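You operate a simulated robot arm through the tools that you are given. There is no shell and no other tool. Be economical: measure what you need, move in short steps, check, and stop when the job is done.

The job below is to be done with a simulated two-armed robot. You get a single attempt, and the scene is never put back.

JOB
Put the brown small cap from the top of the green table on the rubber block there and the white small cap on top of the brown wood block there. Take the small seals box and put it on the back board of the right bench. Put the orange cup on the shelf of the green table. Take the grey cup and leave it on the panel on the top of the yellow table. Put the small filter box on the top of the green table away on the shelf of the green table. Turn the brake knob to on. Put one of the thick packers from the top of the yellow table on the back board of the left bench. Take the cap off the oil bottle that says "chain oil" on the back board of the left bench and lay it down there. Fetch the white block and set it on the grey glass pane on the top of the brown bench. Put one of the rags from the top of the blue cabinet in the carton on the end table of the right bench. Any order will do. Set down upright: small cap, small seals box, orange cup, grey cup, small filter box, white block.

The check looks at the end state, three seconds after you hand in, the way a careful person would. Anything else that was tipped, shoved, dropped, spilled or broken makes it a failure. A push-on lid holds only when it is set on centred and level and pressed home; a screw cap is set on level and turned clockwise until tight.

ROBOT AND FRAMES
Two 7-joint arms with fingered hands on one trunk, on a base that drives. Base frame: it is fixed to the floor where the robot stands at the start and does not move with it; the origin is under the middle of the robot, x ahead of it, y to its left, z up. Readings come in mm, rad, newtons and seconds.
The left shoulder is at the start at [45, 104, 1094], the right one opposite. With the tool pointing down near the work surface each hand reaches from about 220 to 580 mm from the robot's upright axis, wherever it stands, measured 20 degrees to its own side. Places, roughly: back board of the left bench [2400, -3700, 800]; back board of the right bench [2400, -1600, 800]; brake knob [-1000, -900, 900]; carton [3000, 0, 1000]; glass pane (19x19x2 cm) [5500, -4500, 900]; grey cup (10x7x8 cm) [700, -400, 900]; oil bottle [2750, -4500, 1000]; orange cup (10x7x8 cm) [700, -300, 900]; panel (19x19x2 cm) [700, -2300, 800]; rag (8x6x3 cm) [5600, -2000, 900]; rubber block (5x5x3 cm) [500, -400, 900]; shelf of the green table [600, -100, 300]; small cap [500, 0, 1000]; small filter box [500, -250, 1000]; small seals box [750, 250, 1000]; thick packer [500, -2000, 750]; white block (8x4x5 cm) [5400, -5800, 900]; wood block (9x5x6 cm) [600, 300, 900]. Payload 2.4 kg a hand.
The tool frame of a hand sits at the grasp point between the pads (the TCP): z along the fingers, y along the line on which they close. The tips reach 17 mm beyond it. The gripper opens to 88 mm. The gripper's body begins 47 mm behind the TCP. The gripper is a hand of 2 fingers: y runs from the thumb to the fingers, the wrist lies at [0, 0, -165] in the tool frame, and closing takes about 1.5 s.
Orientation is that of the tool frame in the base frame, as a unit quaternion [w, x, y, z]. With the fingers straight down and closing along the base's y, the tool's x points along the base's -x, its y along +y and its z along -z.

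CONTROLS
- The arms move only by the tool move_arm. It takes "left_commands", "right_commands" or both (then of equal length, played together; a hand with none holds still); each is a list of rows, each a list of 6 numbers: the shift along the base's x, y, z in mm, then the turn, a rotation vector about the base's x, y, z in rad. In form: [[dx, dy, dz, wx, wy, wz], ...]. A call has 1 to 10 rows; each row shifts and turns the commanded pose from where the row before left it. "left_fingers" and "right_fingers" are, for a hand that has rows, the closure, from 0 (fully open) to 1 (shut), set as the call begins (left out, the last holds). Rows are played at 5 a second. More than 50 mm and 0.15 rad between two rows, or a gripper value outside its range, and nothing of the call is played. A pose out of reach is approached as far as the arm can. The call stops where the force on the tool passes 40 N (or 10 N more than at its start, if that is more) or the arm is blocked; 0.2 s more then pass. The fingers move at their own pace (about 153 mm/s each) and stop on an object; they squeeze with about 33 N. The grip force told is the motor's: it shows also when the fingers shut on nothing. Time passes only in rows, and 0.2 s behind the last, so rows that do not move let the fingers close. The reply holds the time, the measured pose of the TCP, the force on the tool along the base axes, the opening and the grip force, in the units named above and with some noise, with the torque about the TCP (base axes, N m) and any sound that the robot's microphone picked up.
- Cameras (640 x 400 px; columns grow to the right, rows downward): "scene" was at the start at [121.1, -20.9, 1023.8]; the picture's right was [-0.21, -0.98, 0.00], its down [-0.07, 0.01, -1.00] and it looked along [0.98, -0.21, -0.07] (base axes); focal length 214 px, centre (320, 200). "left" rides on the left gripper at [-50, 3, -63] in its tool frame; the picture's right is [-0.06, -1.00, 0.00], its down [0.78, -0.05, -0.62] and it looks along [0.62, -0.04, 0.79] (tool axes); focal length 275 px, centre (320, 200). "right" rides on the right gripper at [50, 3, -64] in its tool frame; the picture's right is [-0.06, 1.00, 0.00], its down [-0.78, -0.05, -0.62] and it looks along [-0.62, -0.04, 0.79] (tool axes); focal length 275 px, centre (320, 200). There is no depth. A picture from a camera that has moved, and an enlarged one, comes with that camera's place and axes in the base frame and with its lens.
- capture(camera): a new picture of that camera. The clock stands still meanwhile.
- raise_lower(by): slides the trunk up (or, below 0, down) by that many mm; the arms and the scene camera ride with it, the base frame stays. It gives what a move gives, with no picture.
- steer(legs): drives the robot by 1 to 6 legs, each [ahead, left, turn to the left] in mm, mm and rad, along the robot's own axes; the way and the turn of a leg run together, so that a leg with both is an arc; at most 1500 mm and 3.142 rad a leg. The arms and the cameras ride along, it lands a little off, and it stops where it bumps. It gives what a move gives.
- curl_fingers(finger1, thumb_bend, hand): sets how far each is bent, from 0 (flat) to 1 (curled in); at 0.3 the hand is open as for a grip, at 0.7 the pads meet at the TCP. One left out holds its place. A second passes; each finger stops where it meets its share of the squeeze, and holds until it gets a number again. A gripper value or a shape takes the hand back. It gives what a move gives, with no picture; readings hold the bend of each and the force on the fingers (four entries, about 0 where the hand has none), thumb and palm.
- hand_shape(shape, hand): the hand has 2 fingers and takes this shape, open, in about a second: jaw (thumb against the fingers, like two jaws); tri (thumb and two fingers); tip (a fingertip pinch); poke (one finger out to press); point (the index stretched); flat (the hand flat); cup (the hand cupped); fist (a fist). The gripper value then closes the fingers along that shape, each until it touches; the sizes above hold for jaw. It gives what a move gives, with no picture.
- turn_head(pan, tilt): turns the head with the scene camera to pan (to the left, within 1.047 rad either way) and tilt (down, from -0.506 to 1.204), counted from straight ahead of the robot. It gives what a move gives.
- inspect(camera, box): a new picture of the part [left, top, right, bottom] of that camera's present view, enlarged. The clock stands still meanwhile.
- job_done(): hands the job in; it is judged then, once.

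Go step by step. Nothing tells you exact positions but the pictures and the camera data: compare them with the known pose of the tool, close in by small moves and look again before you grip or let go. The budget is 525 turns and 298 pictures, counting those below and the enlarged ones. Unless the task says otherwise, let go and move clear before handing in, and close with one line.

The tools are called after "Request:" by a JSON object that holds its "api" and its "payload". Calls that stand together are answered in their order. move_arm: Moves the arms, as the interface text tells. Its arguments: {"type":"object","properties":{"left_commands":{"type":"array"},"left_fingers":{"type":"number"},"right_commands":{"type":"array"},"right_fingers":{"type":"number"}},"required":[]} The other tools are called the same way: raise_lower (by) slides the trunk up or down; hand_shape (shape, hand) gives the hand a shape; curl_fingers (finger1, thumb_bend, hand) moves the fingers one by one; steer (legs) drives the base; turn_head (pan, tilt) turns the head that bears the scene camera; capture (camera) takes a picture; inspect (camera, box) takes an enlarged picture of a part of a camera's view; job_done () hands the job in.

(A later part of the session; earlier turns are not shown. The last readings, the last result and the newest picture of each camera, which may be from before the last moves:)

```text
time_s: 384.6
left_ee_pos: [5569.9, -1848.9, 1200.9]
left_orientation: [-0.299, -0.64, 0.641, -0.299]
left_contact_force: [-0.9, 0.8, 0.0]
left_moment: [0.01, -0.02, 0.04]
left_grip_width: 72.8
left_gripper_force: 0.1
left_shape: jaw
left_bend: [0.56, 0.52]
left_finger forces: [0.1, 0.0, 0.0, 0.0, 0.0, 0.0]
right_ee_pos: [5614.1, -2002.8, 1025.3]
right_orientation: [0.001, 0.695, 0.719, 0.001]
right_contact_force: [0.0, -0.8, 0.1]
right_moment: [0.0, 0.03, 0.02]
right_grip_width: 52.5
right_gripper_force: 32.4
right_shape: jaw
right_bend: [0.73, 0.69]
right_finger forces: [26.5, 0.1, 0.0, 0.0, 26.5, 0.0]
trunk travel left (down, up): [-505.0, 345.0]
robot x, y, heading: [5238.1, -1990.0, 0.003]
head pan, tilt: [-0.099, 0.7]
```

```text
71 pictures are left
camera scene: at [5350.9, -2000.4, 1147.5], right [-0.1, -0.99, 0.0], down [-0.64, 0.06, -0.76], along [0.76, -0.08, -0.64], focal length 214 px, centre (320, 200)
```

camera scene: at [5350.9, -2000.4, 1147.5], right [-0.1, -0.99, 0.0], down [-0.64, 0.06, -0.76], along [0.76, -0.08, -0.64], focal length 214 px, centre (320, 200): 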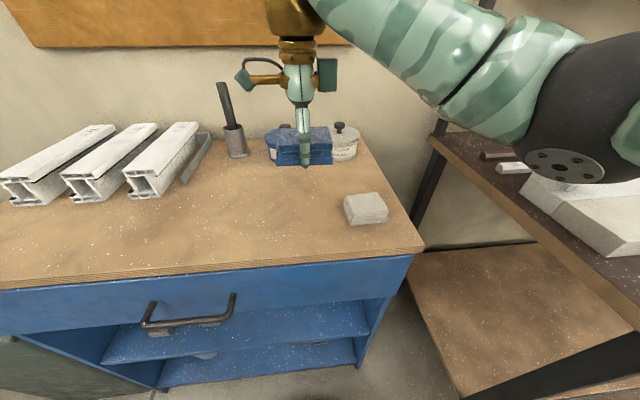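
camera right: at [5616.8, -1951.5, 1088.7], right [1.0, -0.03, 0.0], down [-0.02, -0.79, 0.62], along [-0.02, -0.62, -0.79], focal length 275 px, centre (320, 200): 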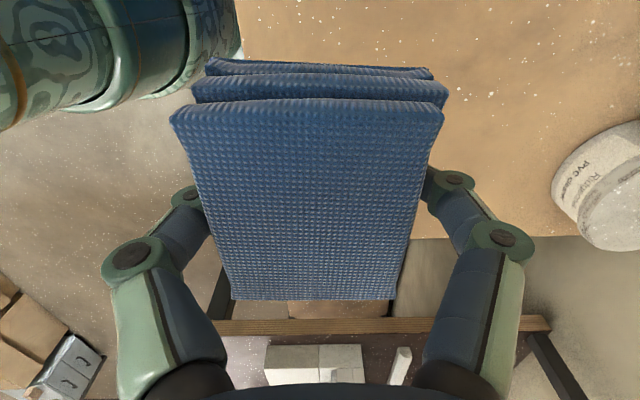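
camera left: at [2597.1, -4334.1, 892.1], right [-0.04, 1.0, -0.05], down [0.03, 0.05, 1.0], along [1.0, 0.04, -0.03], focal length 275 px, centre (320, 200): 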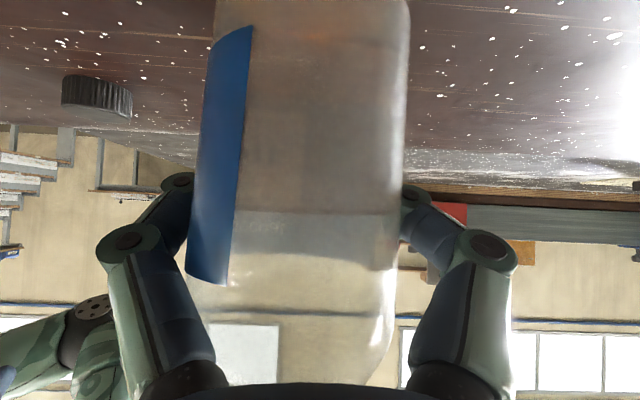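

Rag held. Now to the carton (≈3000,0): back off, turn to face −x, and look.

Request:
{"api": "move_arm", "payload": {"right_commands": [[-40, 0, 20, 0, 0, 0], [-40, 0, 10, 0, 0, 0], [-30, 0, 0, 0, 0, 0]]}}

Request:
{"api": "steer", "payload": {"legs": [[-600, 0, 0], [0, 0, 3.14], [0, -1400, 0]]}}

Request:
{"api": "turn_head", "payload": {"pan": -0.2, "tilt": 0.2}}

Request:
{"api": "capture", "payload": {"camera": "scene"}}

```text
time_s: 385.4
left_ee_pos: [5570.5, -1847.3, 1202.1]
left_orientation: [0.299, 0.641, -0.641, 0.299]
left_contact_force: [-0.1, 0.5, 0.6]
left_moment: [0.01, 0.01, 0.02]
left_grip_width: 72.9
left_gripper_force: 0.0
left_shape: jaw
left_bend: [0.56, 0.52]
left_finger forces: [0.1, 0.1, 0.0, 0.0, 0.1, 0.0]
right_ee_pos: [5503.4, -2002.5, 1055.7]
right_orientation: [0.002, 0.695, 0.719, 0.001]
right_contact_force: [0.4, 0.5, -0.6]
right_moment: [-0.01, -0.03, 0.0]
right_grip_width: 52.4
right_gripper_force: 33.7
right_shape: jaw
right_bend: [0.73, 0.69]
right_finger forces: [26.6, 0.0, 0.1, 0.0, 26.5, 0.1]
trunk travel left (down, up): [-505.0, 345.0]
robot x, y, heading: [5238.8, -1990.2, 0.003]
head pan, tilt: [-0.099, 0.7]
```

```text
time_s: 402.6
left_ee_pos: [4336.6, -720.5, 1201.2]
left_orientation: [-0.294, 0.65, 0.631, 0.304]
left_contact_force: [-0.2, 0.1, -0.4]
left_moment: [-0.01, 0.03, 0.02]
left_grip_width: 73.1
left_gripper_force: 0.0
left_shape: jaw
left_bend: [0.56, 0.52]
left_finger forces: [0.1, 0.0, 0.0, 0.0, 0.1, 0.0]
right_ee_pos: [4405.5, -568.1, 1054.9]
right_orientation: [0.001, 0.709, -0.705, -0.001]
right_contact_force: [-0.9, 0.8, -0.3]
right_moment: [0.0, 0.02, 0.03]
right_grip_width: 52.1
right_gripper_force: 32.9
right_shape: jaw
right_bend: [0.73, 0.69]
right_finger forces: [26.5, 0.0, 0.0, 0.0, 26.4, 0.0]
trunk travel left (down, up): [-505.0, 345.0]
robot x, y, heading: [4671.2, -583.4, 3.114]
head pan, tilt: [-0.099, 0.7]
```

```text
time_s: 403.6
left_ee_pos: [4336.6, -720.7, 1202.1]
left_orientation: [-0.295, 0.649, 0.632, 0.303]
left_contact_force: [0.4, 0.3, 0.2]
left_moment: [0.0, -0.03, -0.04]
left_grip_width: 72.9
left_gripper_force: 0.1
left_shape: jaw
left_bend: [0.56, 0.52]
left_finger forces: [0.0, 0.1, 0.1, 0.0, 0.1, 0.0]
right_ee_pos: [4406.5, -568.2, 1055.4]
right_orientation: [0.0, 0.71, -0.705, -0.001]
right_contact_force: [0.1, -0.7, -0.5]
right_moment: [0.01, 0.01, 0.01]
right_grip_width: 52.1
right_gripper_force: 33.1
right_shape: jaw
right_bend: [0.73, 0.69]
right_finger forces: [26.5, 0.0, 0.0, 0.0, 26.4, 0.0]
trunk travel left (down, up): [-505.0, 345.0]
robot x, y, heading: [4672.6, -586.5, 3.115]
head pan, tilt: [-0.201, 0.201]
```

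```text
70 pictures are left
camera scene: at [4551.5, -567.2, 1192.8], right [0.23, 0.97, 0.0], down [0.2, -0.05, -0.98], along [-0.95, 0.22, -0.2], focal length 214 px, centre (320, 200)
```

scene: 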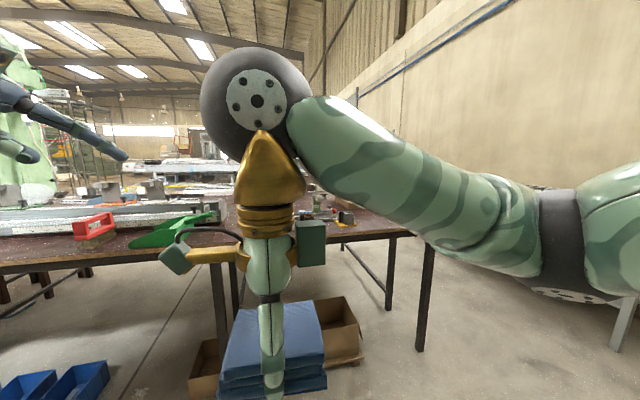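

Request:
{"api": "steer", "payload": {"legs": [[0, -550, 0.027], [350, 0, 0]]}}

Request:
{"api": "turn_head", "payload": {"pan": 0.3, "tilt": 0.4}}

Request:
{"api": "capture", "payload": {"camera": "scene"}}

```text
time_s: 408.7
left_ee_pos: [3991.3, -175.9, 1201.2]
left_orientation: [-0.299, 0.639, 0.643, 0.299]
left_contact_force: [-1.0, -0.1, 0.6]
left_moment: [0.03, -0.01, 0.0]
left_grip_width: 72.9
left_gripper_force: 0.0
left_shape: jaw
left_bend: [0.56, 0.52]
left_finger forces: [0.0, 0.0, 0.0, 0.1, 0.1, 0.1]
right_ee_pos: [4056.2, -21.4, 1055.7]
right_orientation: [0.001, 0.721, -0.693, -0.001]
right_contact_force: [-0.5, -0.2, -0.9]
right_moment: [0.0, -0.01, 0.0]
right_grip_width: 51.7
right_gripper_force: 32.7
right_shape: jaw
right_bend: [0.73, 0.69]
right_finger forces: [26.5, 0.1, 0.1, 0.1, 26.4, 0.0]
trunk travel left (down, up): [-505.0, 345.0]
robot x, y, heading: [4324.9, -33.7, -3.139]
head pan, tilt: [-0.201, 0.201]
```

```text
time_s: 409.6
left_ee_pos: [3991.8, -176.8, 1202.9]
left_orientation: [-0.3, 0.639, 0.642, 0.299]
left_contact_force: [-0.6, -0.8, -0.6]
left_moment: [-0.01, 0.02, -0.01]
left_grip_width: 73.1
left_gripper_force: 0.1
left_shape: jaw
left_bend: [0.56, 0.52]
left_finger forces: [0.0, 0.0, 0.0, 0.0, 0.0, 0.0]
right_ee_pos: [4056.3, -21.9, 1055.5]
right_orientation: [0.001, 0.721, -0.693, -0.001]
right_contact_force: [0.6, -0.4, -1.3]
right_moment: [-0.03, 0.01, -0.01]
right_grip_width: 51.8
right_gripper_force: 33.3
right_shape: jaw
right_bend: [0.73, 0.69]
right_finger forces: [26.4, 0.0, 0.0, 0.0, 26.4, 0.0]
trunk travel left (down, up): [-505.0, 345.0]
robot x, y, heading: [4318.7, -29.0, -3.135]
head pan, tilt: [0.3, 0.4]
```

```text
69 pictures are left
camera scene: at [4204.5, -60.9, 1174.3], right [-0.3, 0.95, 0.0], down [0.37, 0.12, -0.92], along [-0.88, -0.28, -0.39], focal length 214 px, centre (320, 200)
```

scene: 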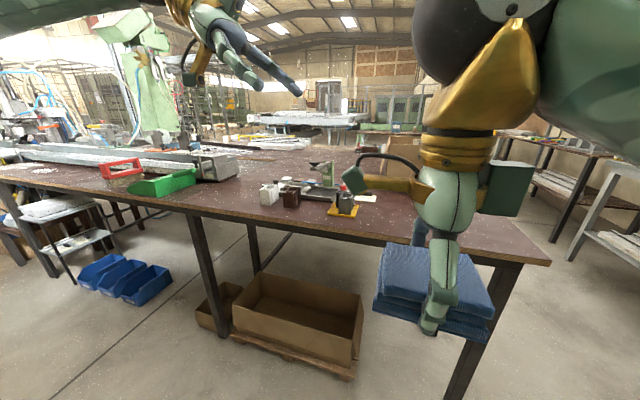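

The carton stands far from this side; approach it from the bench's north end instead. Raise the trunk and drive around.

Request:
{"api": "raise_lower", "payload": {"by": 150}}

Request:
{"api": "steer", "payload": {"legs": [[0, -800, 0], [1250, 0, 0], [0, 0, 1.565]]}}

Request:
{"api": "turn_head", "payload": {"pan": 0.1, "tilt": 0.55}}

Request:
{"api": "capture", "payload": {"camera": "scene"}}

```text
time_s: 411.4
left_ee_pos: [3991.5, -175.6, 1352.0]
left_orientation: [-0.3, 0.639, 0.642, 0.299]
left_contact_force: [0.1, -0.8, -0.3]
left_moment: [0.0, 0.01, -0.01]
left_grip_width: 73.0
left_gripper_force: 0.2
left_shape: jaw
left_bend: [0.56, 0.52]
left_finger forces: [0.0, 0.0, 0.0, 0.0, 0.0, 0.0]
right_ee_pos: [4056.5, -21.9, 1205.0]
right_orientation: [0.001, 0.721, -0.693, -0.001]
right_contact_force: [-0.2, 0.6, -0.4]
right_moment: [-0.03, -0.01, 0.06]
right_grip_width: 52.0
right_gripper_force: 33.4
right_shape: jaw
right_bend: [0.73, 0.69]
right_finger forces: [26.4, 0.0, 0.1, 0.1, 26.3, 0.0]
trunk travel left (down, up): [-655.0, 195.0]
robot x, y, heading: [4321.1, -32.1, -3.133]
head pan, tilt: [0.3, 0.4]
```

```text
time_s: 425.6
left_ee_pos: [3198.5, 464.8, 1352.1]
left_orientation: [-0.423, -0.014, 0.906, -0.006]
left_contact_force: [0.6, -1.5, 0.0]
left_moment: [0.04, 0.0, -0.02]
left_grip_width: 73.0
left_gripper_force: 0.0
left_shape: jaw
left_bend: [0.56, 0.52]
left_finger forces: [0.0, 0.0, 0.1, 0.0, 0.0, 0.1]
right_ee_pos: [3043.0, 525.8, 1205.4]
right_orientation: [0.001, 0.999, 0.032, 0.001]
right_contact_force: [0.5, 0.1, -0.3]
right_moment: [0.0, -0.01, -0.02]
right_grip_width: 51.3
right_gripper_force: 33.3
right_shape: jaw
right_bend: [0.74, 0.69]
right_finger forces: [26.4, 0.0, 0.1, 0.0, 26.3, 0.0]
trunk travel left (down, up): [-655.0, 195.0]
robot x, y, heading: [3046.2, 792.2, -1.543]
head pan, tilt: [0.3, 0.4]
```

```text
time_s: 426.4
left_ee_pos: [3200.3, 463.8, 1351.5]
left_orientation: [-0.423, -0.014, 0.906, -0.007]
left_contact_force: [0.2, 0.0, -0.5]
left_moment: [0.01, -0.01, 0.01]
left_grip_width: 72.9
left_gripper_force: 0.1
left_shape: jaw
left_bend: [0.56, 0.52]
left_finger forces: [0.0, 0.0, 0.1, 0.1, 0.1, 0.0]
right_ee_pos: [3044.3, 526.4, 1205.0]
right_orientation: [0.002, 0.999, 0.033, 0.0]
right_contact_force: [-0.9, 0.1, -0.9]
right_moment: [0.03, 0.0, -0.01]
right_grip_width: 51.5
right_gripper_force: 32.7
right_shape: jaw
right_bend: [0.74, 0.69]
right_finger forces: [26.4, 0.0, 0.0, 0.0, 26.4, 0.0]
trunk travel left (down, up): [-655.0, 195.0]
robot x, y, heading: [3046.8, 788.9, -1.54]
head pan, tilt: [0.099, 0.55]
```

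```text
68 pictures are left
camera scene: at [3058.1, 673.7, 1311.2], right [-0.99, -0.13, 0.0], down [-0.07, 0.52, -0.85], along [0.11, -0.85, -0.52], focal length 214 px, centre (320, 200)
```

scene: 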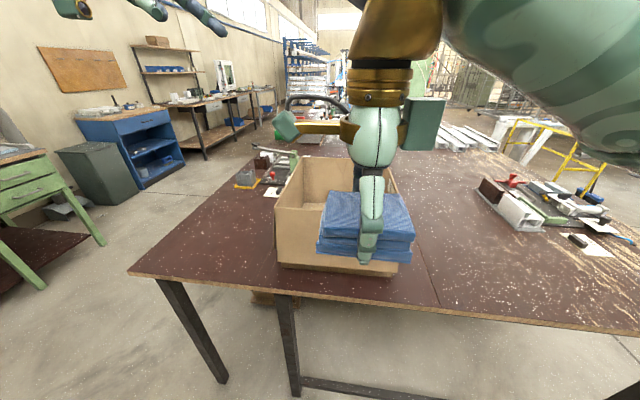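

The open carton spans x≈2896–3226, y≈−110…255, rim ≈1034. Drive closer and extend the rag over it.

Request:
{"api": "steer", "payload": {"legs": [[185, 0, -0.03]]}}

Request:
{"api": "move_arm", "payload": {"right_commands": [[4, -40, 0, 0, 0, 0], [4, -40, 0, 0, 0, 0], [4, -40, 0, 0, 0, 0], [4, -40, 0, 0, 0, 0], [0, -40, 0, 0, 0, 0]], "left_commands": [[20, 20, 0, 0, 0, 0], [20, 20, 0, 0, 0, 0], [0, 0, 0, 0, 0, 0], [0, 0, 0, 0, 0, 0], [0, 0, 0, 0, 0, 0]]}}

Request:
{"api": "turn_head", "payload": {"pan": 0.0, "tilt": 0.75}}

Request:
{"api": "capture", "payload": {"camera": "scene"}}

Request:
{"api": "capture", "payload": {"camera": "right"}}

```text
time_s: 427.9
left_ee_pos: [3192.8, 273.7, 1351.0]
left_orientation: [-0.423, -0.002, 0.906, -0.001]
left_contact_force: [0.5, 0.6, -0.3]
left_moment: [0.02, 0.0, 0.02]
left_grip_width: 72.9
left_gripper_force: 0.0
left_shape: jaw
left_bend: [0.56, 0.52]
left_finger forces: [0.0, 0.0, 0.1, 0.0, 0.0, 0.1]
right_ee_pos: [3040.1, 339.6, 1205.0]
right_orientation: [0.002, 1.0, 0.019, 0.0]
right_contact_force: [-0.8, 0.1, -0.5]
right_moment: [0.03, 0.0, 0.01]
right_grip_width: 51.6
right_gripper_force: 33.1
right_shape: jaw
right_bend: [0.74, 0.69]
right_finger forces: [26.3, 0.0, 0.0, 0.1, 26.4, 0.1]
trunk travel left (down, up): [-655.0, 195.0]
robot x, y, heading: [3047.7, 604.9, -1.567]
head pan, tilt: [0.099, 0.55]
```

```text
time_s: 429.1
left_ee_pos: [3233.9, 315.8, 1352.0]
left_orientation: [-0.423, -0.001, 0.906, 0.0]
left_contact_force: [0.4, 1.0, 0.8]
left_moment: [0.04, 0.02, 0.05]
left_grip_width: 72.7
left_gripper_force: 0.0
left_shape: jaw
left_bend: [0.56, 0.52]
left_finger forces: [0.1, 0.0, 0.1, 0.0, 0.0, 0.1]
right_ee_pos: [3055.9, 139.9, 1202.6]
right_orientation: [0.003, 1.0, 0.019, 0.0]
right_contact_force: [-0.5, -0.2, -0.3]
right_moment: [0.01, 0.0, -0.01]
right_grip_width: 51.3
right_gripper_force: 33.5
right_shape: jaw
right_bend: [0.74, 0.69]
right_finger forces: [26.4, 0.0, 0.1, 0.0, 26.4, 0.0]
trunk travel left (down, up): [-655.0, 195.0]
robot x, y, heading: [3050.0, 610.8, -1.569]
head pan, tilt: [0.099, 0.55]
```

```text
time_s: 429.8
left_ee_pos: [3234.3, 316.9, 1353.1]
left_orientation: [-0.424, 0.0, 0.906, 0.0]
left_contact_force: [-0.5, 0.0, 0.3]
left_moment: [-0.03, 0.0, 0.04]
left_grip_width: 72.9
left_gripper_force: 0.1
left_shape: jaw
left_bend: [0.56, 0.52]
left_finger forces: [0.1, 0.1, 0.0, 0.1, 0.1, 0.0]
right_ee_pos: [3054.6, 140.4, 1203.0]
right_orientation: [0.002, 1.0, 0.018, 0.0]
right_contact_force: [1.0, -0.2, 0.1]
right_moment: [0.01, 0.01, 0.0]
right_grip_width: 51.2
right_gripper_force: 32.8
right_shape: jaw
right_bend: [0.74, 0.69]
right_finger forces: [26.4, 0.0, 0.1, 0.0, 26.4, 0.0]
trunk travel left (down, up): [-655.0, 195.0]
robot x, y, heading: [3053.3, 606.8, -1.566]
head pan, tilt: [0.0, 0.75]
```

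```text
67 pictures are left
camera scene: at [3049.1, 494.7, 1293.8], right [-1.0, 0.0, 0.0], down [0.0, 0.68, -0.73], along [0.0, -0.73, -0.68], focal length 214 px, centre (320, 200)
```

scene: 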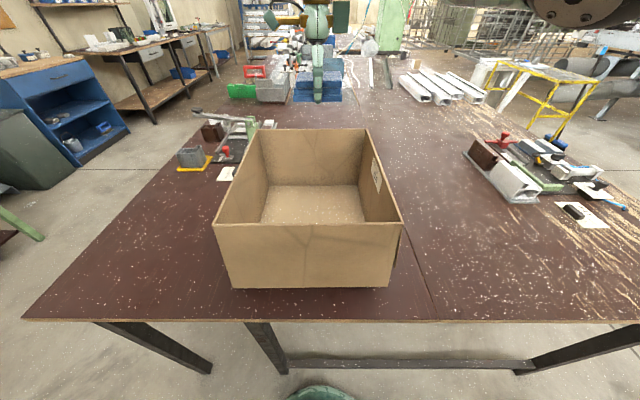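

```text
66 pictures are left
camera right: at [3105.8, 140.9, 1265.7], right [-0.03, -1.0, 0.0], down [-0.79, 0.02, 0.62], along [-0.62, 0.01, -0.79], focal length 275 px, centre (320, 200)
```

right: 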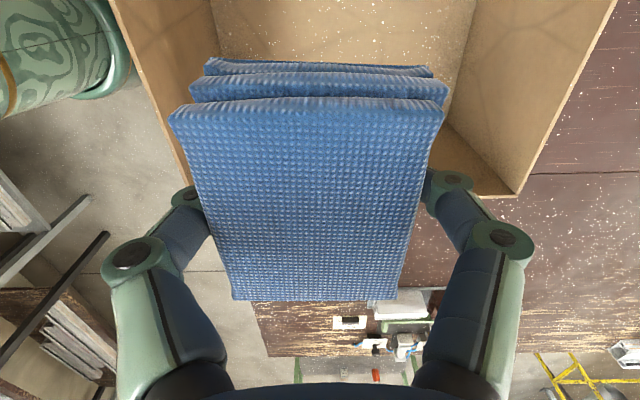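

The rag is above the carton's opening. Shift a bit deeper, lower trunk 150, then descend into the carton.

Request:
{"api": "move_arm", "payload": {"right_commands": [[8, -18, -10, 0, 0, 0], [8, -17, -10, 0, 0, 0]]}}

Request:
{"api": "raise_lower", "payload": {"by": -150}}

Request:
{"api": "capture", "payload": {"camera": "scene"}}

```text
time_s: 430.4
left_ee_pos: [3235.3, 316.0, 1353.3]
left_orientation: [-0.423, -0.001, 0.906, -0.001]
left_contact_force: [0.3, 0.3, 0.2]
left_moment: [0.0, 0.03, 0.0]
left_grip_width: 73.1
left_gripper_force: 0.2
left_shape: jaw
left_bend: [0.56, 0.52]
left_finger forces: [0.0, 0.0, 0.1, 0.0, 0.0, 0.0]
right_ee_pos: [3073.6, 107.4, 1185.4]
right_orientation: [0.003, 1.0, 0.019, 0.001]
right_contact_force: [-0.4, 0.2, -0.8]
right_moment: [0.0, 0.0, 0.01]
right_grip_width: 50.9
right_gripper_force: 33.4
right_shape: jaw
right_bend: [0.74, 0.69]
right_finger forces: [26.4, 0.1, 0.1, 0.1, 26.5, 0.0]
trunk travel left (down, up): [-655.0, 195.0]
robot x, y, heading: [3050.9, 607.6, -1.566]
head pan, tilt: [0.0, 0.75]
```

```text
time_s: 432.2
left_ee_pos: [3233.0, 315.7, 1202.0]
left_orientation: [-0.423, -0.001, 0.906, -0.001]
left_contact_force: [0.0, 0.0, 0.5]
left_moment: [0.03, -0.02, 0.0]
left_grip_width: 72.9
left_gripper_force: 0.1
left_shape: jaw
left_bend: [0.56, 0.52]
left_finger forces: [0.0, 0.0, 0.0, 0.0, 0.0, 0.1]
right_ee_pos: [3072.3, 105.8, 1035.5]
right_orientation: [0.002, 1.0, 0.019, 0.0]
right_contact_force: [-0.7, -0.1, -0.3]
right_moment: [0.01, 0.0, 0.01]
right_grip_width: 51.1
right_gripper_force: 33.0
right_shape: jaw
right_bend: [0.74, 0.69]
right_finger forces: [26.4, 0.0, 0.1, 0.0, 26.4, 0.0]
trunk travel left (down, up): [-505.0, 345.0]
robot x, y, heading: [3047.1, 606.8, -1.569]
head pan, tilt: [0.0, 0.75]
```

```text
65 pictures are left
camera scene: at [3049.0, 493.4, 1143.3], right [-1.0, 0.0, 0.0], down [0.0, 0.68, -0.73], along [0.0, -0.73, -0.68], focal length 214 px, centre (320, 200)
```

scene: 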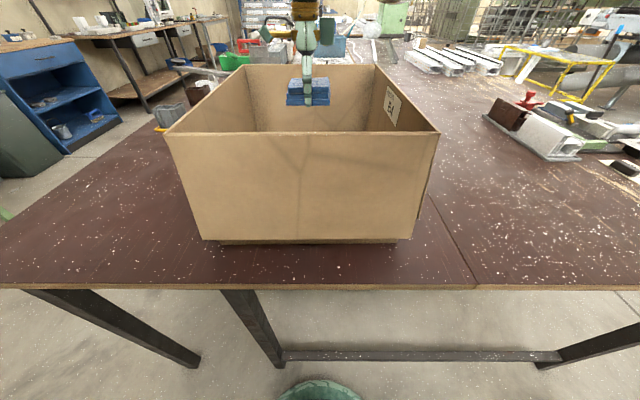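

Request:
{"api": "move_arm", "payload": {"right_commands": [[0, 0, -35, 0, 0, 0], [0, 0, -35, 0, 0, 0], [0, 0, -30, 0, 0, 0], [0, 0, 0, 0, 0, 0]]}}

Request:
{"api": "capture", "payload": {"camera": "right"}}

Request:
{"api": "inspect", "payload": {"camera": "scene", "box": [160, 0, 460, 200]}}

```text
time_s: 433.2
left_ee_pos: [3231.8, 315.1, 1201.5]
left_orientation: [-0.423, 0.0, 0.906, 0.001]
left_contact_force: [-1.1, -0.6, -0.2]
left_moment: [-0.03, -0.01, -0.02]
left_grip_width: 72.9
left_gripper_force: 0.0
left_shape: jaw
left_bend: [0.56, 0.52]
left_finger forces: [0.0, 0.0, 0.1, 0.1, 0.0, 0.1]
right_ee_pos: [3064.5, 122.8, 938.6]
right_orientation: [0.002, 1.0, 0.018, 0.0]
right_contact_force: [0.3, -0.7, -0.7]
right_moment: [0.02, -0.02, 0.02]
right_grip_width: 51.0
right_gripper_force: 32.7
right_shape: jaw
right_bend: [0.74, 0.69]
right_finger forces: [26.4, 0.0, 0.0, 0.0, 26.4, 0.0]
right hand out of reach, approached as far as the arm can: row 2, 3
trunk travel left (down, up): [-505.0, 345.0]
robot x, y, heading: [3048.2, 607.2, -1.568]
head pan, tilt: [0.0, 0.75]
```

```text
64 pictures are left
camera right: at [3116.2, 122.0, 1001.7], right [-0.03, -1.0, 0.0], down [-0.79, 0.02, 0.62], along [-0.62, 0.01, -0.79], focal length 275 px, centre (320, 200)
```

right: 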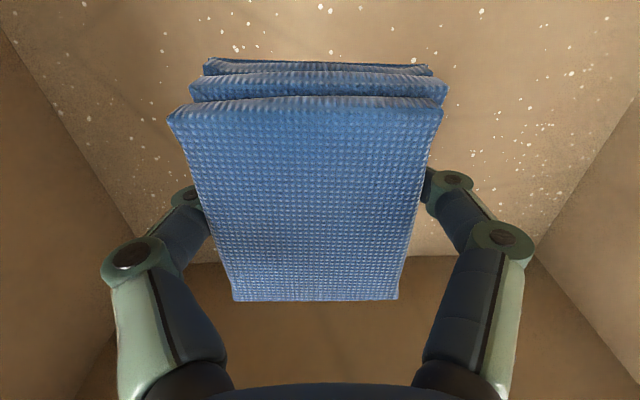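

```text
2.00 times, centred on (310, 100) of scene
camera zoom: at [3049.0, 493.3, 1143.2], right [-1.0, 0.0, 0.0], down [0.0, 0.68, -0.73], along [0.0, -0.73, -0.68], focal length 429 px, centre (340, 400)
```

zoom: 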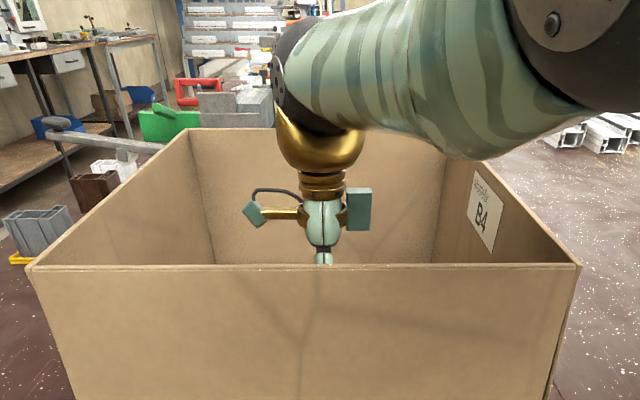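

The rag is well inside the carton. Release it and rise.

Request:
{"api": "move_arm", "payload": {"right_commands": [[0, 2, -20, 0, 0, 0], [0, 0, 0, 0, 0, 0]]}}

Request:
{"api": "move_arm", "payload": {"right_commands": [[0, 0, 0, 0, 0, 0], [0, 0, 0, 0, 0, 0], [0, 0, 0, 0, 0, 0], [0, 0, 0, 0, 0, 0]], "right_fingers": 0.05}}

Request:
{"api": "move_arm", "payload": {"right_commands": [[0, 0, 40, 0, 0, 0], [0, 0, 45, 0, 0, 0], [0, 0, 45, 0, 0, 0], [0, 0, 45, 0, 0, 0]]}}

Request:
{"api": "capture", "payload": {"camera": "right"}}

```text
time_s: 433.8
left_ee_pos: [3234.1, 314.9, 1201.7]
left_orientation: [-0.424, -0.001, 0.906, 0.0]
left_contact_force: [0.2, -0.6, -0.5]
left_moment: [0.01, 0.04, -0.02]
left_grip_width: 72.7
left_gripper_force: 0.1
left_shape: jaw
left_bend: [0.56, 0.52]
left_finger forces: [0.0, 0.0, 0.0, 0.0, 0.1, 0.0]
right_ee_pos: [3063.0, 126.2, 918.8]
right_orientation: [0.002, 1.0, 0.019, 0.0]
right_contact_force: [0.8, 0.6, -1.3]
right_moment: [0.01, -0.01, 0.0]
right_grip_width: 51.1
right_gripper_force: 33.0
right_shape: jaw
right_bend: [0.74, 0.69]
right_finger forces: [26.4, 0.0, 0.0, 0.0, 26.5, 0.0]
trunk travel left (down, up): [-505.0, 345.0]
robot x, y, heading: [3050.6, 603.2, -1.567]
head pan, tilt: [0.0, 0.75]
```

```text
time_s: 434.8
left_ee_pos: [3233.5, 315.0, 1201.4]
left_orientation: [-0.423, -0.002, 0.906, 0.0]
left_contact_force: [1.2, 1.3, -0.8]
left_moment: [0.0, 0.01, -0.06]
left_grip_width: 73.0
left_gripper_force: 0.0
left_shape: jaw
left_bend: [0.56, 0.52]
left_finger forces: [0.0, 0.0, 0.1, 0.0, 0.1, 0.1]
right_ee_pos: [3064.0, 126.1, 920.7]
right_orientation: [0.001, 1.0, 0.018, 0.0]
right_contact_force: [0.3, -0.5, 0.2]
right_moment: [0.01, 0.0, 0.0]
right_grip_width: 83.5
right_gripper_force: 0.0
right_shape: jaw
right_bend: [0.4, 0.37]
right_finger forces: [0.1, 0.0, 0.0, 0.0, 0.1, 0.0]
trunk travel left (down, up): [-505.0, 345.0]
robot x, y, heading: [3046.7, 604.4, -1.565]
head pan, tilt: [0.0, 0.75]
```

```text
time_s: 435.8
left_ee_pos: [3233.2, 314.9, 1200.8]
left_orientation: [-0.424, -0.001, 0.906, 0.0]
left_contact_force: [0.1, 0.2, 0.1]
left_moment: [-0.01, 0.0, -0.01]
left_grip_width: 73.0
left_gripper_force: 0.2
left_shape: jaw
left_bend: [0.56, 0.52]
left_finger forces: [0.0, 0.1, 0.0, 0.0, 0.0, 0.1]
right_ee_pos: [3065.2, 125.5, 1094.9]
right_orientation: [0.002, 1.0, 0.019, 0.0]
right_contact_force: [0.3, -0.4, 0.3]
right_moment: [0.0, -0.02, 0.0]
right_grip_width: 83.5
right_gripper_force: 0.1
right_shape: jaw
right_bend: [0.4, 0.37]
right_finger forces: [0.1, 0.1, 0.0, 0.0, 0.0, 0.1]
trunk travel left (down, up): [-505.0, 345.0]
robot x, y, heading: [3047.8, 604.0, -1.568]
head pan, tilt: [0.0, 0.75]
```

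```text
62 pictures are left
camera right: at [3115.0, 125.1, 1157.5], right [-0.03, -1.0, 0.0], down [-0.79, 0.02, 0.62], along [-0.62, 0.01, -0.79], focal length 275 px, centre (320, 200)
```

right: 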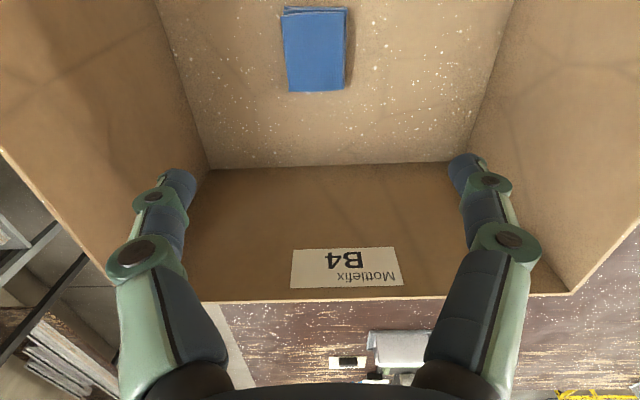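

Rag is in the carton. Last task: the brake knob near (-1000,-900). Back out, turn west and drive along the clear aisle at y≈850.

Request:
{"api": "move_arm", "payload": {"right_commands": [[0, 40, 20, 0, 0, 0], [0, 40, 10, 0, 0, 0], [0, 40, 0, 0, 0, 0]]}}

Request:
{"api": "steer", "payload": {"legs": [[-290, 0, 0], [0, 0, -1.571], [1400, 0, 0]]}}

Request:
{"api": "turn_head", "payload": {"pan": 0, "tilt": 0.2}}

Request:
{"api": "capture", "payload": {"camera": "scene"}}

```text
time_s: 436.6
left_ee_pos: [3232.7, 315.8, 1201.1]
left_orientation: [-0.423, -0.001, 0.906, 0.0]
left_contact_force: [0.3, 0.7, -0.5]
left_moment: [0.01, 0.0, 0.02]
left_grip_width: 72.9
left_gripper_force: 0.0
left_shape: jaw
left_bend: [0.56, 0.52]
left_finger forces: [0.0, 0.0, 0.0, 0.0, 0.1, 0.1]
right_ee_pos: [3066.4, 246.8, 1123.5]
right_orientation: [0.001, 1.0, 0.018, -0.001]
right_contact_force: [0.4, -0.6, 0.6]
right_moment: [0.0, -0.03, -0.03]
right_grip_width: 83.5
right_gripper_force: 0.1
right_shape: jaw
right_bend: [0.4, 0.37]
right_finger forces: [0.0, 0.1, 0.0, 0.0, 0.0, 0.0]
trunk travel left (down, up): [-505.0, 345.0]
robot x, y, heading: [3051.1, 605.2, -1.565]
head pan, tilt: [0.0, 0.75]
```

```text
time_s: 449.0
left_ee_pos: [1351.2, 709.9, 1202.2]
left_orientation: [-0.299, 0.64, 0.641, 0.299]
left_contact_force: [0.0, -0.5, -0.1]
left_moment: [0.03, 0.01, 0.02]
left_grip_width: 72.8
left_gripper_force: 0.0
left_shape: jaw
left_bend: [0.56, 0.52]
left_finger forces: [0.0, 0.1, 0.1, 0.0, 0.1, 0.1]
right_ee_pos: [1280.4, 874.9, 1125.1]
right_orientation: [0.001, 0.721, -0.693, -0.001]
right_contact_force: [-0.1, 0.7, -0.6]
right_moment: [0.02, -0.01, 0.02]
right_grip_width: 83.5
right_gripper_force: 0.0
right_shape: jaw
right_bend: [0.4, 0.37]
right_finger forces: [0.0, 0.0, 0.0, 0.0, 0.0, 0.1]
trunk travel left (down, up): [-505.0, 345.0]
robot x, y, heading: [1639.6, 892.5, -3.138]
head pan, tilt: [0.0, 0.75]
```

```text
time_s: 450.0
left_ee_pos: [1350.8, 709.5, 1201.1]
left_orientation: [-0.299, 0.64, 0.641, 0.3]
left_contact_force: [0.0, -0.4, 0.2]
left_moment: [-0.03, 0.01, 0.03]
left_grip_width: 73.2
left_gripper_force: 0.0
left_shape: jaw
left_bend: [0.56, 0.52]
left_finger forces: [0.0, 0.1, 0.0, 0.1, 0.1, 0.0]
right_ee_pos: [1281.2, 875.4, 1124.8]
right_orientation: [0.001, 0.72, -0.694, -0.001]
right_contact_force: [0.0, 0.2, 0.0]
right_moment: [0.0, 0.01, 0.01]
right_grip_width: 83.7
right_gripper_force: 0.1
right_shape: jaw
right_bend: [0.4, 0.37]
right_finger forces: [0.0, 0.0, 0.0, 0.0, 0.1, 0.1]
trunk travel left (down, up): [-505.0, 345.0]
robot x, y, heading: [1640.5, 893.5, -3.13]
head pan, tilt: [0.0, 0.201]
```

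```text
61 pictures are left
camera scene: at [1519.5, 890.8, 1192.8], right [0.0, 1.0, 0.0], down [0.2, 0.0, -0.98], along [-0.98, 0.0, -0.2], focal length 214 px, centre (320, 200)
```

scene: 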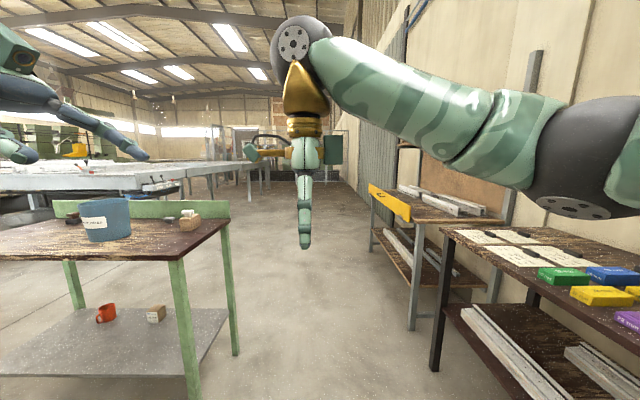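

Request:
{"api": "steer", "payload": {"legs": [[1500, 0, 0], [480, 0, 0], [0, 1100, 0]]}}

Request:
{"api": "turn_head", "payload": {"pan": 0.5, "tilt": 0.3}}

Request:
{"api": "capture", "payload": {"camera": "scene"}}

```text
time_s: 465.2
left_ee_pos: [-627.0, -415.9, 1200.5]
left_orientation: [-0.305, 0.628, 0.653, 0.294]
left_contact_force: [-0.3, -0.3, -0.1]
left_moment: [0.01, 0.01, 0.01]
left_grip_width: 73.3
left_gripper_force: 0.2
left_shape: jaw
left_bend: [0.56, 0.52]
left_finger forces: [0.0, 0.0, 0.1, 0.1, 0.0, 0.0]
right_ee_pos: [-701.9, -253.2, 1124.7]
right_orientation: [0.002, 0.733, -0.681, -0.002]
right_contact_force: [0.6, -0.5, 0.2]
right_moment: [-0.03, 0.01, 0.07]
right_grip_width: 83.5
right_gripper_force: 0.1
right_shape: jaw
right_bend: [0.4, 0.37]
right_finger forces: [0.0, 0.1, 0.0, 0.0, 0.0, 0.0]
trunk travel left (down, up): [-505.0, 345.0]
robot x, y, heading: [-343.8, -226.0, -3.104]
head pan, tilt: [0.0, 0.201]
```

```text
time_s: 466.2
left_ee_pos: [-626.3, -416.6, 1201.6]
left_orientation: [-0.304, 0.629, 0.653, 0.294]
left_contact_force: [-0.2, 0.7, 0.2]
left_moment: [-0.01, 0.01, 0.0]
left_grip_width: 73.0
left_gripper_force: 0.0
left_shape: jaw
left_bend: [0.56, 0.52]
left_finger forces: [0.0, 0.0, 0.0, 0.0, 0.0, 0.0]
right_ee_pos: [-701.2, -252.9, 1122.8]
right_orientation: [0.001, 0.733, -0.681, -0.001]
right_contact_force: [-0.5, 0.2, 0.1]
right_moment: [-0.08, 0.01, 0.01]
right_grip_width: 83.6
right_gripper_force: 0.1
right_shape: jaw
right_bend: [0.4, 0.37]
right_finger forces: [0.0, 0.0, 0.0, 0.1, 0.0, 0.0]
trunk travel left (down, up): [-505.0, 345.0]
robot x, y, heading: [-340.4, -226.1, -3.103]
head pan, tilt: [0.499, 0.3]
```

```text
60 pictures are left
camera scene: at [-450.9, -272.8, 1183.6], right [-0.51, 0.86, 0.0], down [0.25, 0.15, -0.96], along [-0.82, -0.49, -0.3], focal length 214 px, centre (320, 200)
```

scene: 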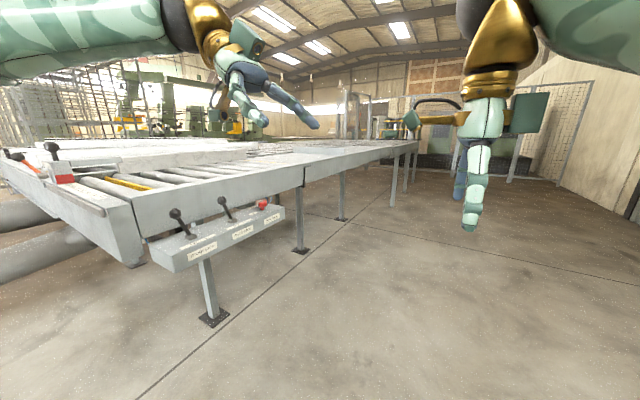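

The control console with levers and a red knob is ahead. Zoom in.

Request:
{"api": "inspect", "payload": {"camera": "scene", "box": [130, 180, 310, 290]}}

```text
3.56 times, centred on (220, 235) of scene
camera zoom: at [-450.9, -272.8, 1183.6], right [-0.51, 0.86, 0.0], down [0.25, 0.15, -0.96], along [-0.82, -0.49, -0.3], focal length 763 px, centre (676, 76)
```

zoom: 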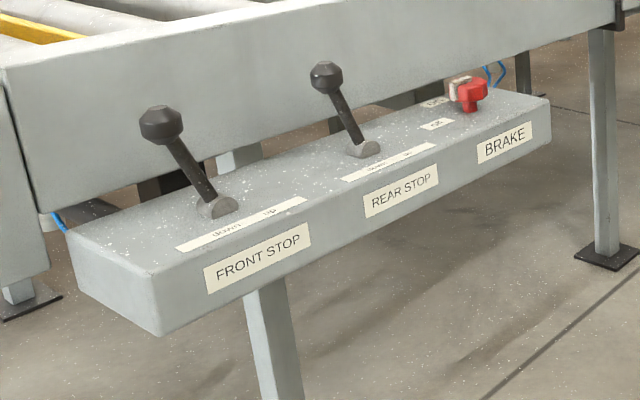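

The brake knob (red, T-shaped) is at ≈(-1040,-900) with ON/OFF labels. Drive in front of it.

Request:
{"api": "steer", "payload": {"legs": [[0, 600, -0.037], [170, 0, 0]]}}

Request:
{"api": "turn_head", "payload": {"pan": 0.1, "tilt": 0.7}}

Request:
{"api": "capture", "payload": {"camera": "scene"}}

```text
time_s: 470.6
left_ee_pos: [-786.5, -1009.3, 1201.6]
left_orientation: [-0.3, 0.637, 0.643, 0.299]
left_contact_force: [-0.1, 0.5, 0.4]
left_moment: [0.02, -0.01, -0.02]
left_grip_width: 72.7
left_gripper_force: 0.0
left_shape: jaw
left_bend: [0.56, 0.52]
left_finger forces: [0.1, 0.0, 0.0, 0.0, 0.1, 0.0]
right_ee_pos: [-857.2, -842.9, 1124.4]
right_orientation: [0.002, 0.723, -0.691, -0.002]
right_contact_force: [-0.7, 0.2, 0.0]
right_moment: [-0.03, 0.0, 0.01]
right_grip_width: 83.8
right_gripper_force: 0.1
right_shape: jaw
right_bend: [0.4, 0.37]
right_finger forces: [0.0, 0.0, 0.0, 0.1, 0.1, 0.0]
trunk travel left (down, up): [-505.0, 345.0]
robot x, y, heading: [-494.3, -819.4, -3.137]
head pan, tilt: [0.499, 0.3]
```

```text
time_s: 471.5
left_ee_pos: [-786.2, -1009.5, 1201.7]
left_orientation: [-0.301, 0.637, 0.644, 0.298]
left_contact_force: [-0.2, 0.7, -0.9]
left_moment: [0.0, -0.03, 0.01]
left_grip_width: 73.0
left_gripper_force: 0.0
left_shape: jaw
left_bend: [0.56, 0.52]
left_finger forces: [0.0, 0.0, 0.0, 0.0, 0.0, 0.0]
right_ee_pos: [-856.9, -843.5, 1124.3]
right_orientation: [0.001, 0.723, -0.691, -0.002]
right_contact_force: [0.3, 0.8, -0.6]
right_moment: [0.0, -0.01, -0.03]
right_grip_width: 83.4
right_gripper_force: 0.2
right_shape: jaw
right_bend: [0.4, 0.37]
right_finger forces: [0.0, 0.0, 0.0, 0.0, 0.1, 0.0]
trunk travel left (down, up): [-505.0, 345.0]
robot x, y, heading: [-494.8, -823.5, -3.13]
head pan, tilt: [0.099, 0.7]
```

```text
58 pictures are left
camera scene: at [-609.4, -835.0, 1147.5], right [-0.11, 0.99, 0.0], down [0.64, 0.07, -0.77], along [-0.76, -0.08, -0.64], focal length 214 px, centre (320, 200)
```

scene: 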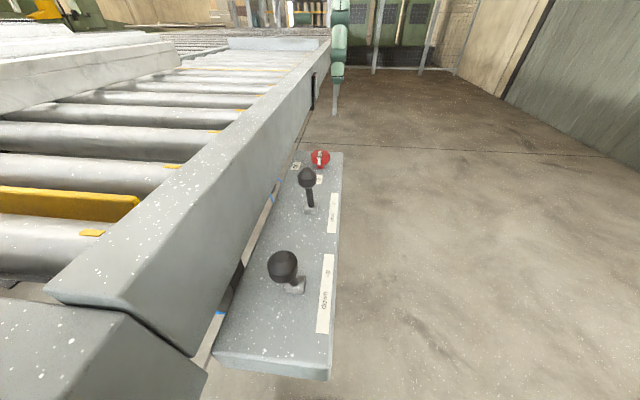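

The console runs along x with its operator side facing +y. Reposition to stand north of the knob, facing −y.

Request:
{"api": "steer", "payload": {"legs": [[0, -430, 0], [590, 0, 0], [0, 0, 1.565]]}}

Request:
{"api": "turn_head", "payload": {"pan": 0, "tilt": 0.75}}

Request:
{"api": "capture", "payload": {"camera": "scene"}}

```text
time_s: 480.8
left_ee_pos: [-895.9, -688.5, 1201.6]
left_orientation: [-0.423, 0.0, 0.906, 0.001]
left_contact_force: [0.0, -0.6, 0.2]
left_moment: [0.0, 0.03, -0.03]
left_grip_width: 72.8
left_gripper_force: 0.1
left_shape: jaw
left_bend: [0.56, 0.52]
left_finger forces: [0.0, 0.0, 0.0, 0.0, 0.1, 0.0]
right_ee_pos: [-1063.4, -756.9, 1124.4]
right_orientation: [0.001, 1.0, 0.017, -0.001]
right_contact_force: [0.1, -1.0, 0.3]
right_moment: [0.02, 0.02, -0.02]
right_grip_width: 83.9
right_gripper_force: 0.0
right_shape: jaw
right_bend: [0.4, 0.37]
right_finger forces: [0.0, 0.1, 0.1, 0.1, 0.0, 0.0]
trunk travel left (down, up): [-505.0, 345.0]
robot x, y, heading: [-1079.5, -395.9, -1.571]
head pan, tilt: [0.099, 0.7]
```

```text
time_s: 481.5
left_ee_pos: [-896.9, -687.9, 1201.0]
left_orientation: [-0.424, 0.0, 0.906, 0.001]
left_contact_force: [0.4, -0.2, -0.2]
left_moment: [0.02, -0.01, 0.01]
left_grip_width: 73.1
left_gripper_force: 0.1
left_shape: jaw
left_bend: [0.56, 0.52]
left_finger forces: [0.0, 0.0, 0.0, 0.0, 0.0, 0.0]
right_ee_pos: [-1063.4, -757.5, 1124.0]
right_orientation: [0.002, 1.0, 0.017, 0.0]
right_contact_force: [0.6, 0.7, -0.6]
right_moment: [-0.01, 0.01, 0.01]
right_grip_width: 83.5
right_gripper_force: 0.0
right_shape: jaw
right_bend: [0.4, 0.37]
right_finger forces: [0.0, 0.0, 0.0, 0.0, 0.1, 0.0]
trunk travel left (down, up): [-505.0, 345.0]
robot x, y, heading: [-1081.0, -395.6, -1.569]
head pan, tilt: [0.0, 0.75]
```

```text
57 pictures are left
camera scene: at [-1080.5, -509.4, 1143.2], right [-1.0, 0.0, 0.0], down [0.0, 0.68, -0.73], along [0.0, -0.73, -0.68], focal length 214 px, centre (320, 200)
```

scene: 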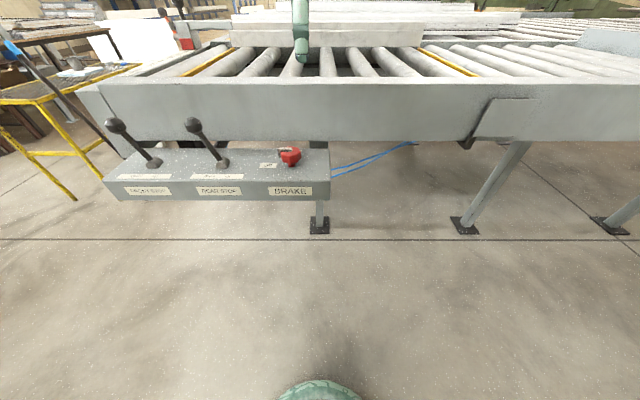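

Request:
{"api": "inspect", "payload": {"camera": "scene", "box": [250, 135, 340, 205]}}

```text
5.71 times, centred on (295, 170) of scene
camera zoom: at [-1080.5, -509.4, 1143.2], right [-1.0, 0.0, 0.0], down [0.0, 0.68, -0.73], along [0.0, -0.73, -0.68], focal length 1226 px, centre (463, 371)
```

zoom: 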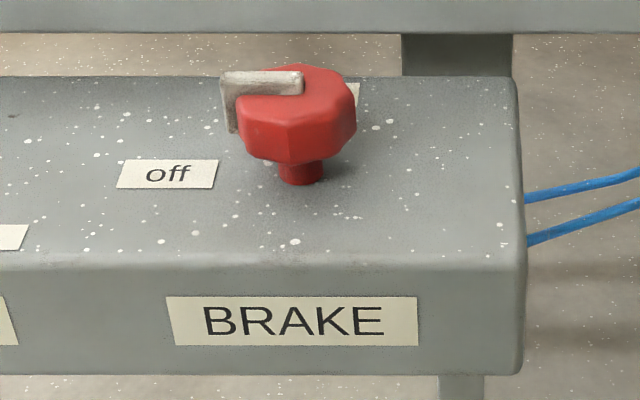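

The pointer (white tab) is at "off" (+x side); "on" is behind (−y), so the knob must turn ~90° clockwise. I'll use the left hand: make it vertical, lower the trunk, and move above the knob.

Request:
{"api": "move_arm", "payload": {"left_commands": [[-5, -10, 5, 0, -0.125, 0], [-5, -10, 5, 0, -0.125, 0], [-5, -10, 5, 0, -0.125, 0], [-5, -10, 5, 0, -0.125, 0], [-5, -10, 5, 0, -0.125, 0], [-5, -10, 0, 0, -0.125, 0], [-5, -10, 0, 0, -0.125, 0], [-5, -10, 0, 0, 0, 0.1]], "left_fingers": 0.2, "right_commands": [[-15, 20, 10, 0, 0, 0], [-15, 20, 10, 0, 0, 0], [-15, 20, 10, 0, 0, 0], [-15, 20, 10, 0, 0, 0], [0, 0, 0, 0, 0, 0], [0, 0, 0, 0, 0, 0], [0, 0, 0, 0, 0, 0], [0, 0, 0, 0, 0, 0]]}}

Request:
{"api": "raise_lower", "payload": {"by": -120}}

Request:
{"api": "capture", "payload": {"camera": "left"}}

Request:
{"api": "capture", "payload": {"camera": "scene"}}

```text
time_s: 483.3
left_ee_pos: [-935.5, -769.0, 1226.7]
left_orientation: [0.002, -0.05, 0.999, 0.0]
left_contact_force: [-0.2, 0.0, -0.5]
left_moment: [0.02, 0.0, 0.01]
left_grip_width: 70.7
left_gripper_force: 0.1
left_shape: jaw
left_bend: [0.59, 0.55]
left_finger forces: [0.1, 0.0, 0.1, 0.1, 0.0, 0.0]
right_ee_pos: [-1121.8, -678.2, 1165.2]
right_orientation: [0.002, 1.0, 0.017, 0.0]
right_contact_force: [0.5, 0.1, -0.3]
right_moment: [-0.02, -0.01, 0.0]
right_grip_width: 83.5
right_gripper_force: 0.1
right_shape: jaw
right_bend: [0.4, 0.37]
right_finger forces: [0.1, 0.0, 0.0, 0.0, 0.1, 0.1]
trunk travel left (down, up): [-505.0, 345.0]
robot x, y, heading: [-1082.5, -397.4, -1.57]
head pan, tilt: [0.0, 0.75]
```

```text
time_s: 484.8
left_ee_pos: [-936.4, -767.7, 1107.5]
left_orientation: [0.0, -0.051, 0.999, -0.001]
left_contact_force: [0.1, -0.1, -0.2]
left_moment: [0.0, -0.03, -0.02]
left_grip_width: 70.5
left_gripper_force: 0.1
left_shape: jaw
left_bend: [0.59, 0.55]
left_finger forces: [0.0, 0.0, 0.0, 0.0, 0.1, 0.0]
right_ee_pos: [-1124.3, -677.0, 1043.5]
right_orientation: [0.003, 1.0, 0.017, 0.0]
right_contact_force: [0.1, 0.7, -0.2]
right_moment: [0.05, -0.01, -0.02]
right_grip_width: 83.6
right_gripper_force: 0.2
right_shape: jaw
right_bend: [0.4, 0.37]
right_finger forces: [0.0, 0.0, 0.1, 0.0, 0.0, 0.1]
trunk travel left (down, up): [-385.0, 465.0]
robot x, y, heading: [-1083.7, -393.5, -1.57]
head pan, tilt: [0.0, 0.75]
```

```text
55 pictures are left
camera left: at [-886.7, -760.6, 1168.4], right [0.16, -0.99, 0.0], down [-0.78, -0.13, 0.62], along [-0.61, -0.1, -0.79], focal length 275 px, centre (320, 200)
```

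left: 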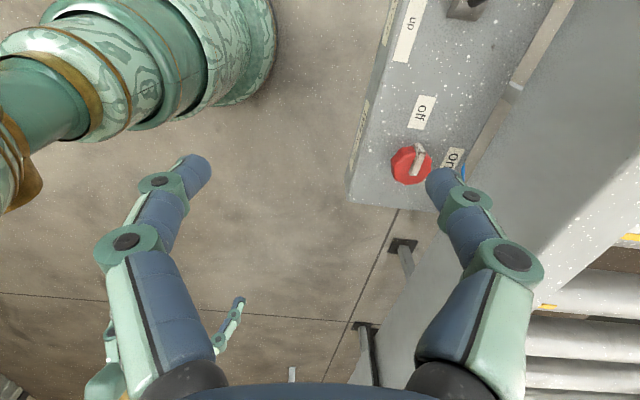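

```text
54 pictures are left
camera scene: at [-1080.6, -511.8, 1022.6], right [-1.0, 0.0, 0.0], down [0.0, 0.68, -0.73], along [0.0, -0.73, -0.68], focal length 214 px, centre (320, 200)
```

scene: 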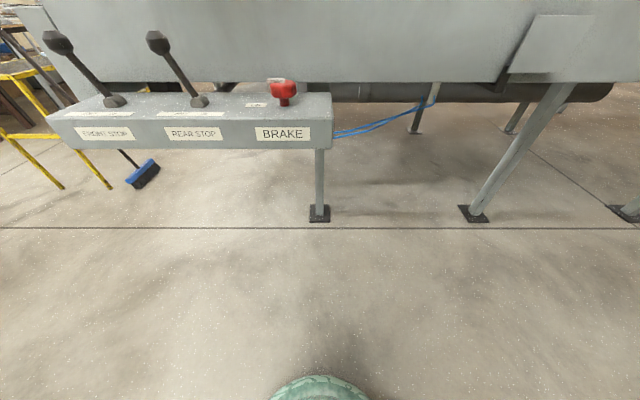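

Knob axis ≈(-1021,-882), z≈915. Move above it.

Request:
{"api": "move_arm", "payload": {"left_commands": [[-21, -28, -15, 0, 0, 0], [-21, -28, -20, 0, 0, 0], [-21, -29, -30, 0, 0, 0], [-21, -29, -30, 0, 0, 0], [0, 0, -25, 0, 0, 0]]}}

Request:
{"api": "capture", "payload": {"camera": "left"}}

Request:
{"api": "inspect", "payload": {"camera": "scene", "box": [220, 20, 360, 160]}}

```text
time_s: 486.0
left_ee_pos: [-1019.0, -882.6, 984.6]
left_orientation: [0.001, -0.051, 0.999, 0.0]
left_contact_force: [0.3, -0.9, 0.8]
left_moment: [0.0, 0.0, 0.01]
left_grip_width: 70.6
left_gripper_force: 0.1
left_shape: jaw
left_bend: [0.59, 0.55]
left_finger forces: [0.0, 0.1, 0.0, 0.1, 0.0, 0.1]
right_ee_pos: [-1124.0, -677.5, 1044.2]
right_orientation: [0.002, 1.0, 0.017, 0.0]
right_contact_force: [-0.2, -0.6, 0.1]
right_moment: [0.03, 0.0, 0.02]
right_grip_width: 83.5
right_gripper_force: 0.0
right_shape: jaw
right_bend: [0.4, 0.37]
right_finger forces: [0.1, 0.1, 0.1, 0.0, 0.0, 0.0]
trunk travel left (down, up): [-385.0, 465.0]
robot x, y, heading: [-1080.1, -396.8, -1.571]
head pan, tilt: [0.0, 0.75]
```

```text
53 pictures are left
camera left: at [-969.4, -875.2, 1046.5], right [0.16, -0.99, 0.0], down [-0.78, -0.13, 0.62], along [-0.61, -0.1, -0.79], focal length 275 px, centre (320, 200)
```

left: 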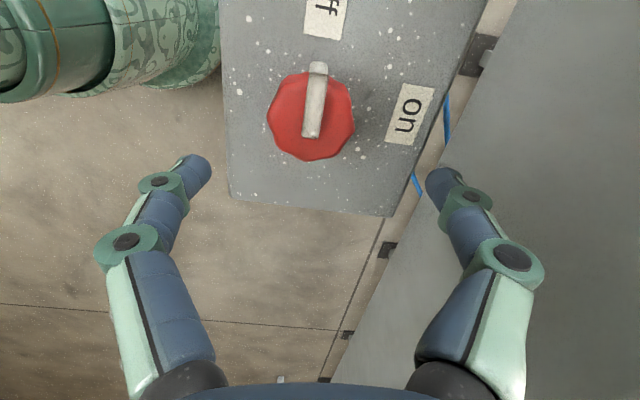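

```text
2.86 times, centred on (290, 90) of scene
camera zoom: at [-1080.7, -512.0, 1022.5], right [-1.0, 0.0, 0.0], down [0.0, 0.68, -0.73], along [0.0, -0.73, -0.68], focal length 613 px, centre (406, 514)
```

zoom: 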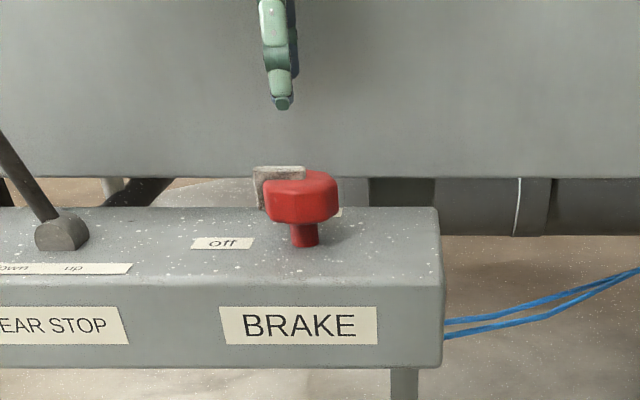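

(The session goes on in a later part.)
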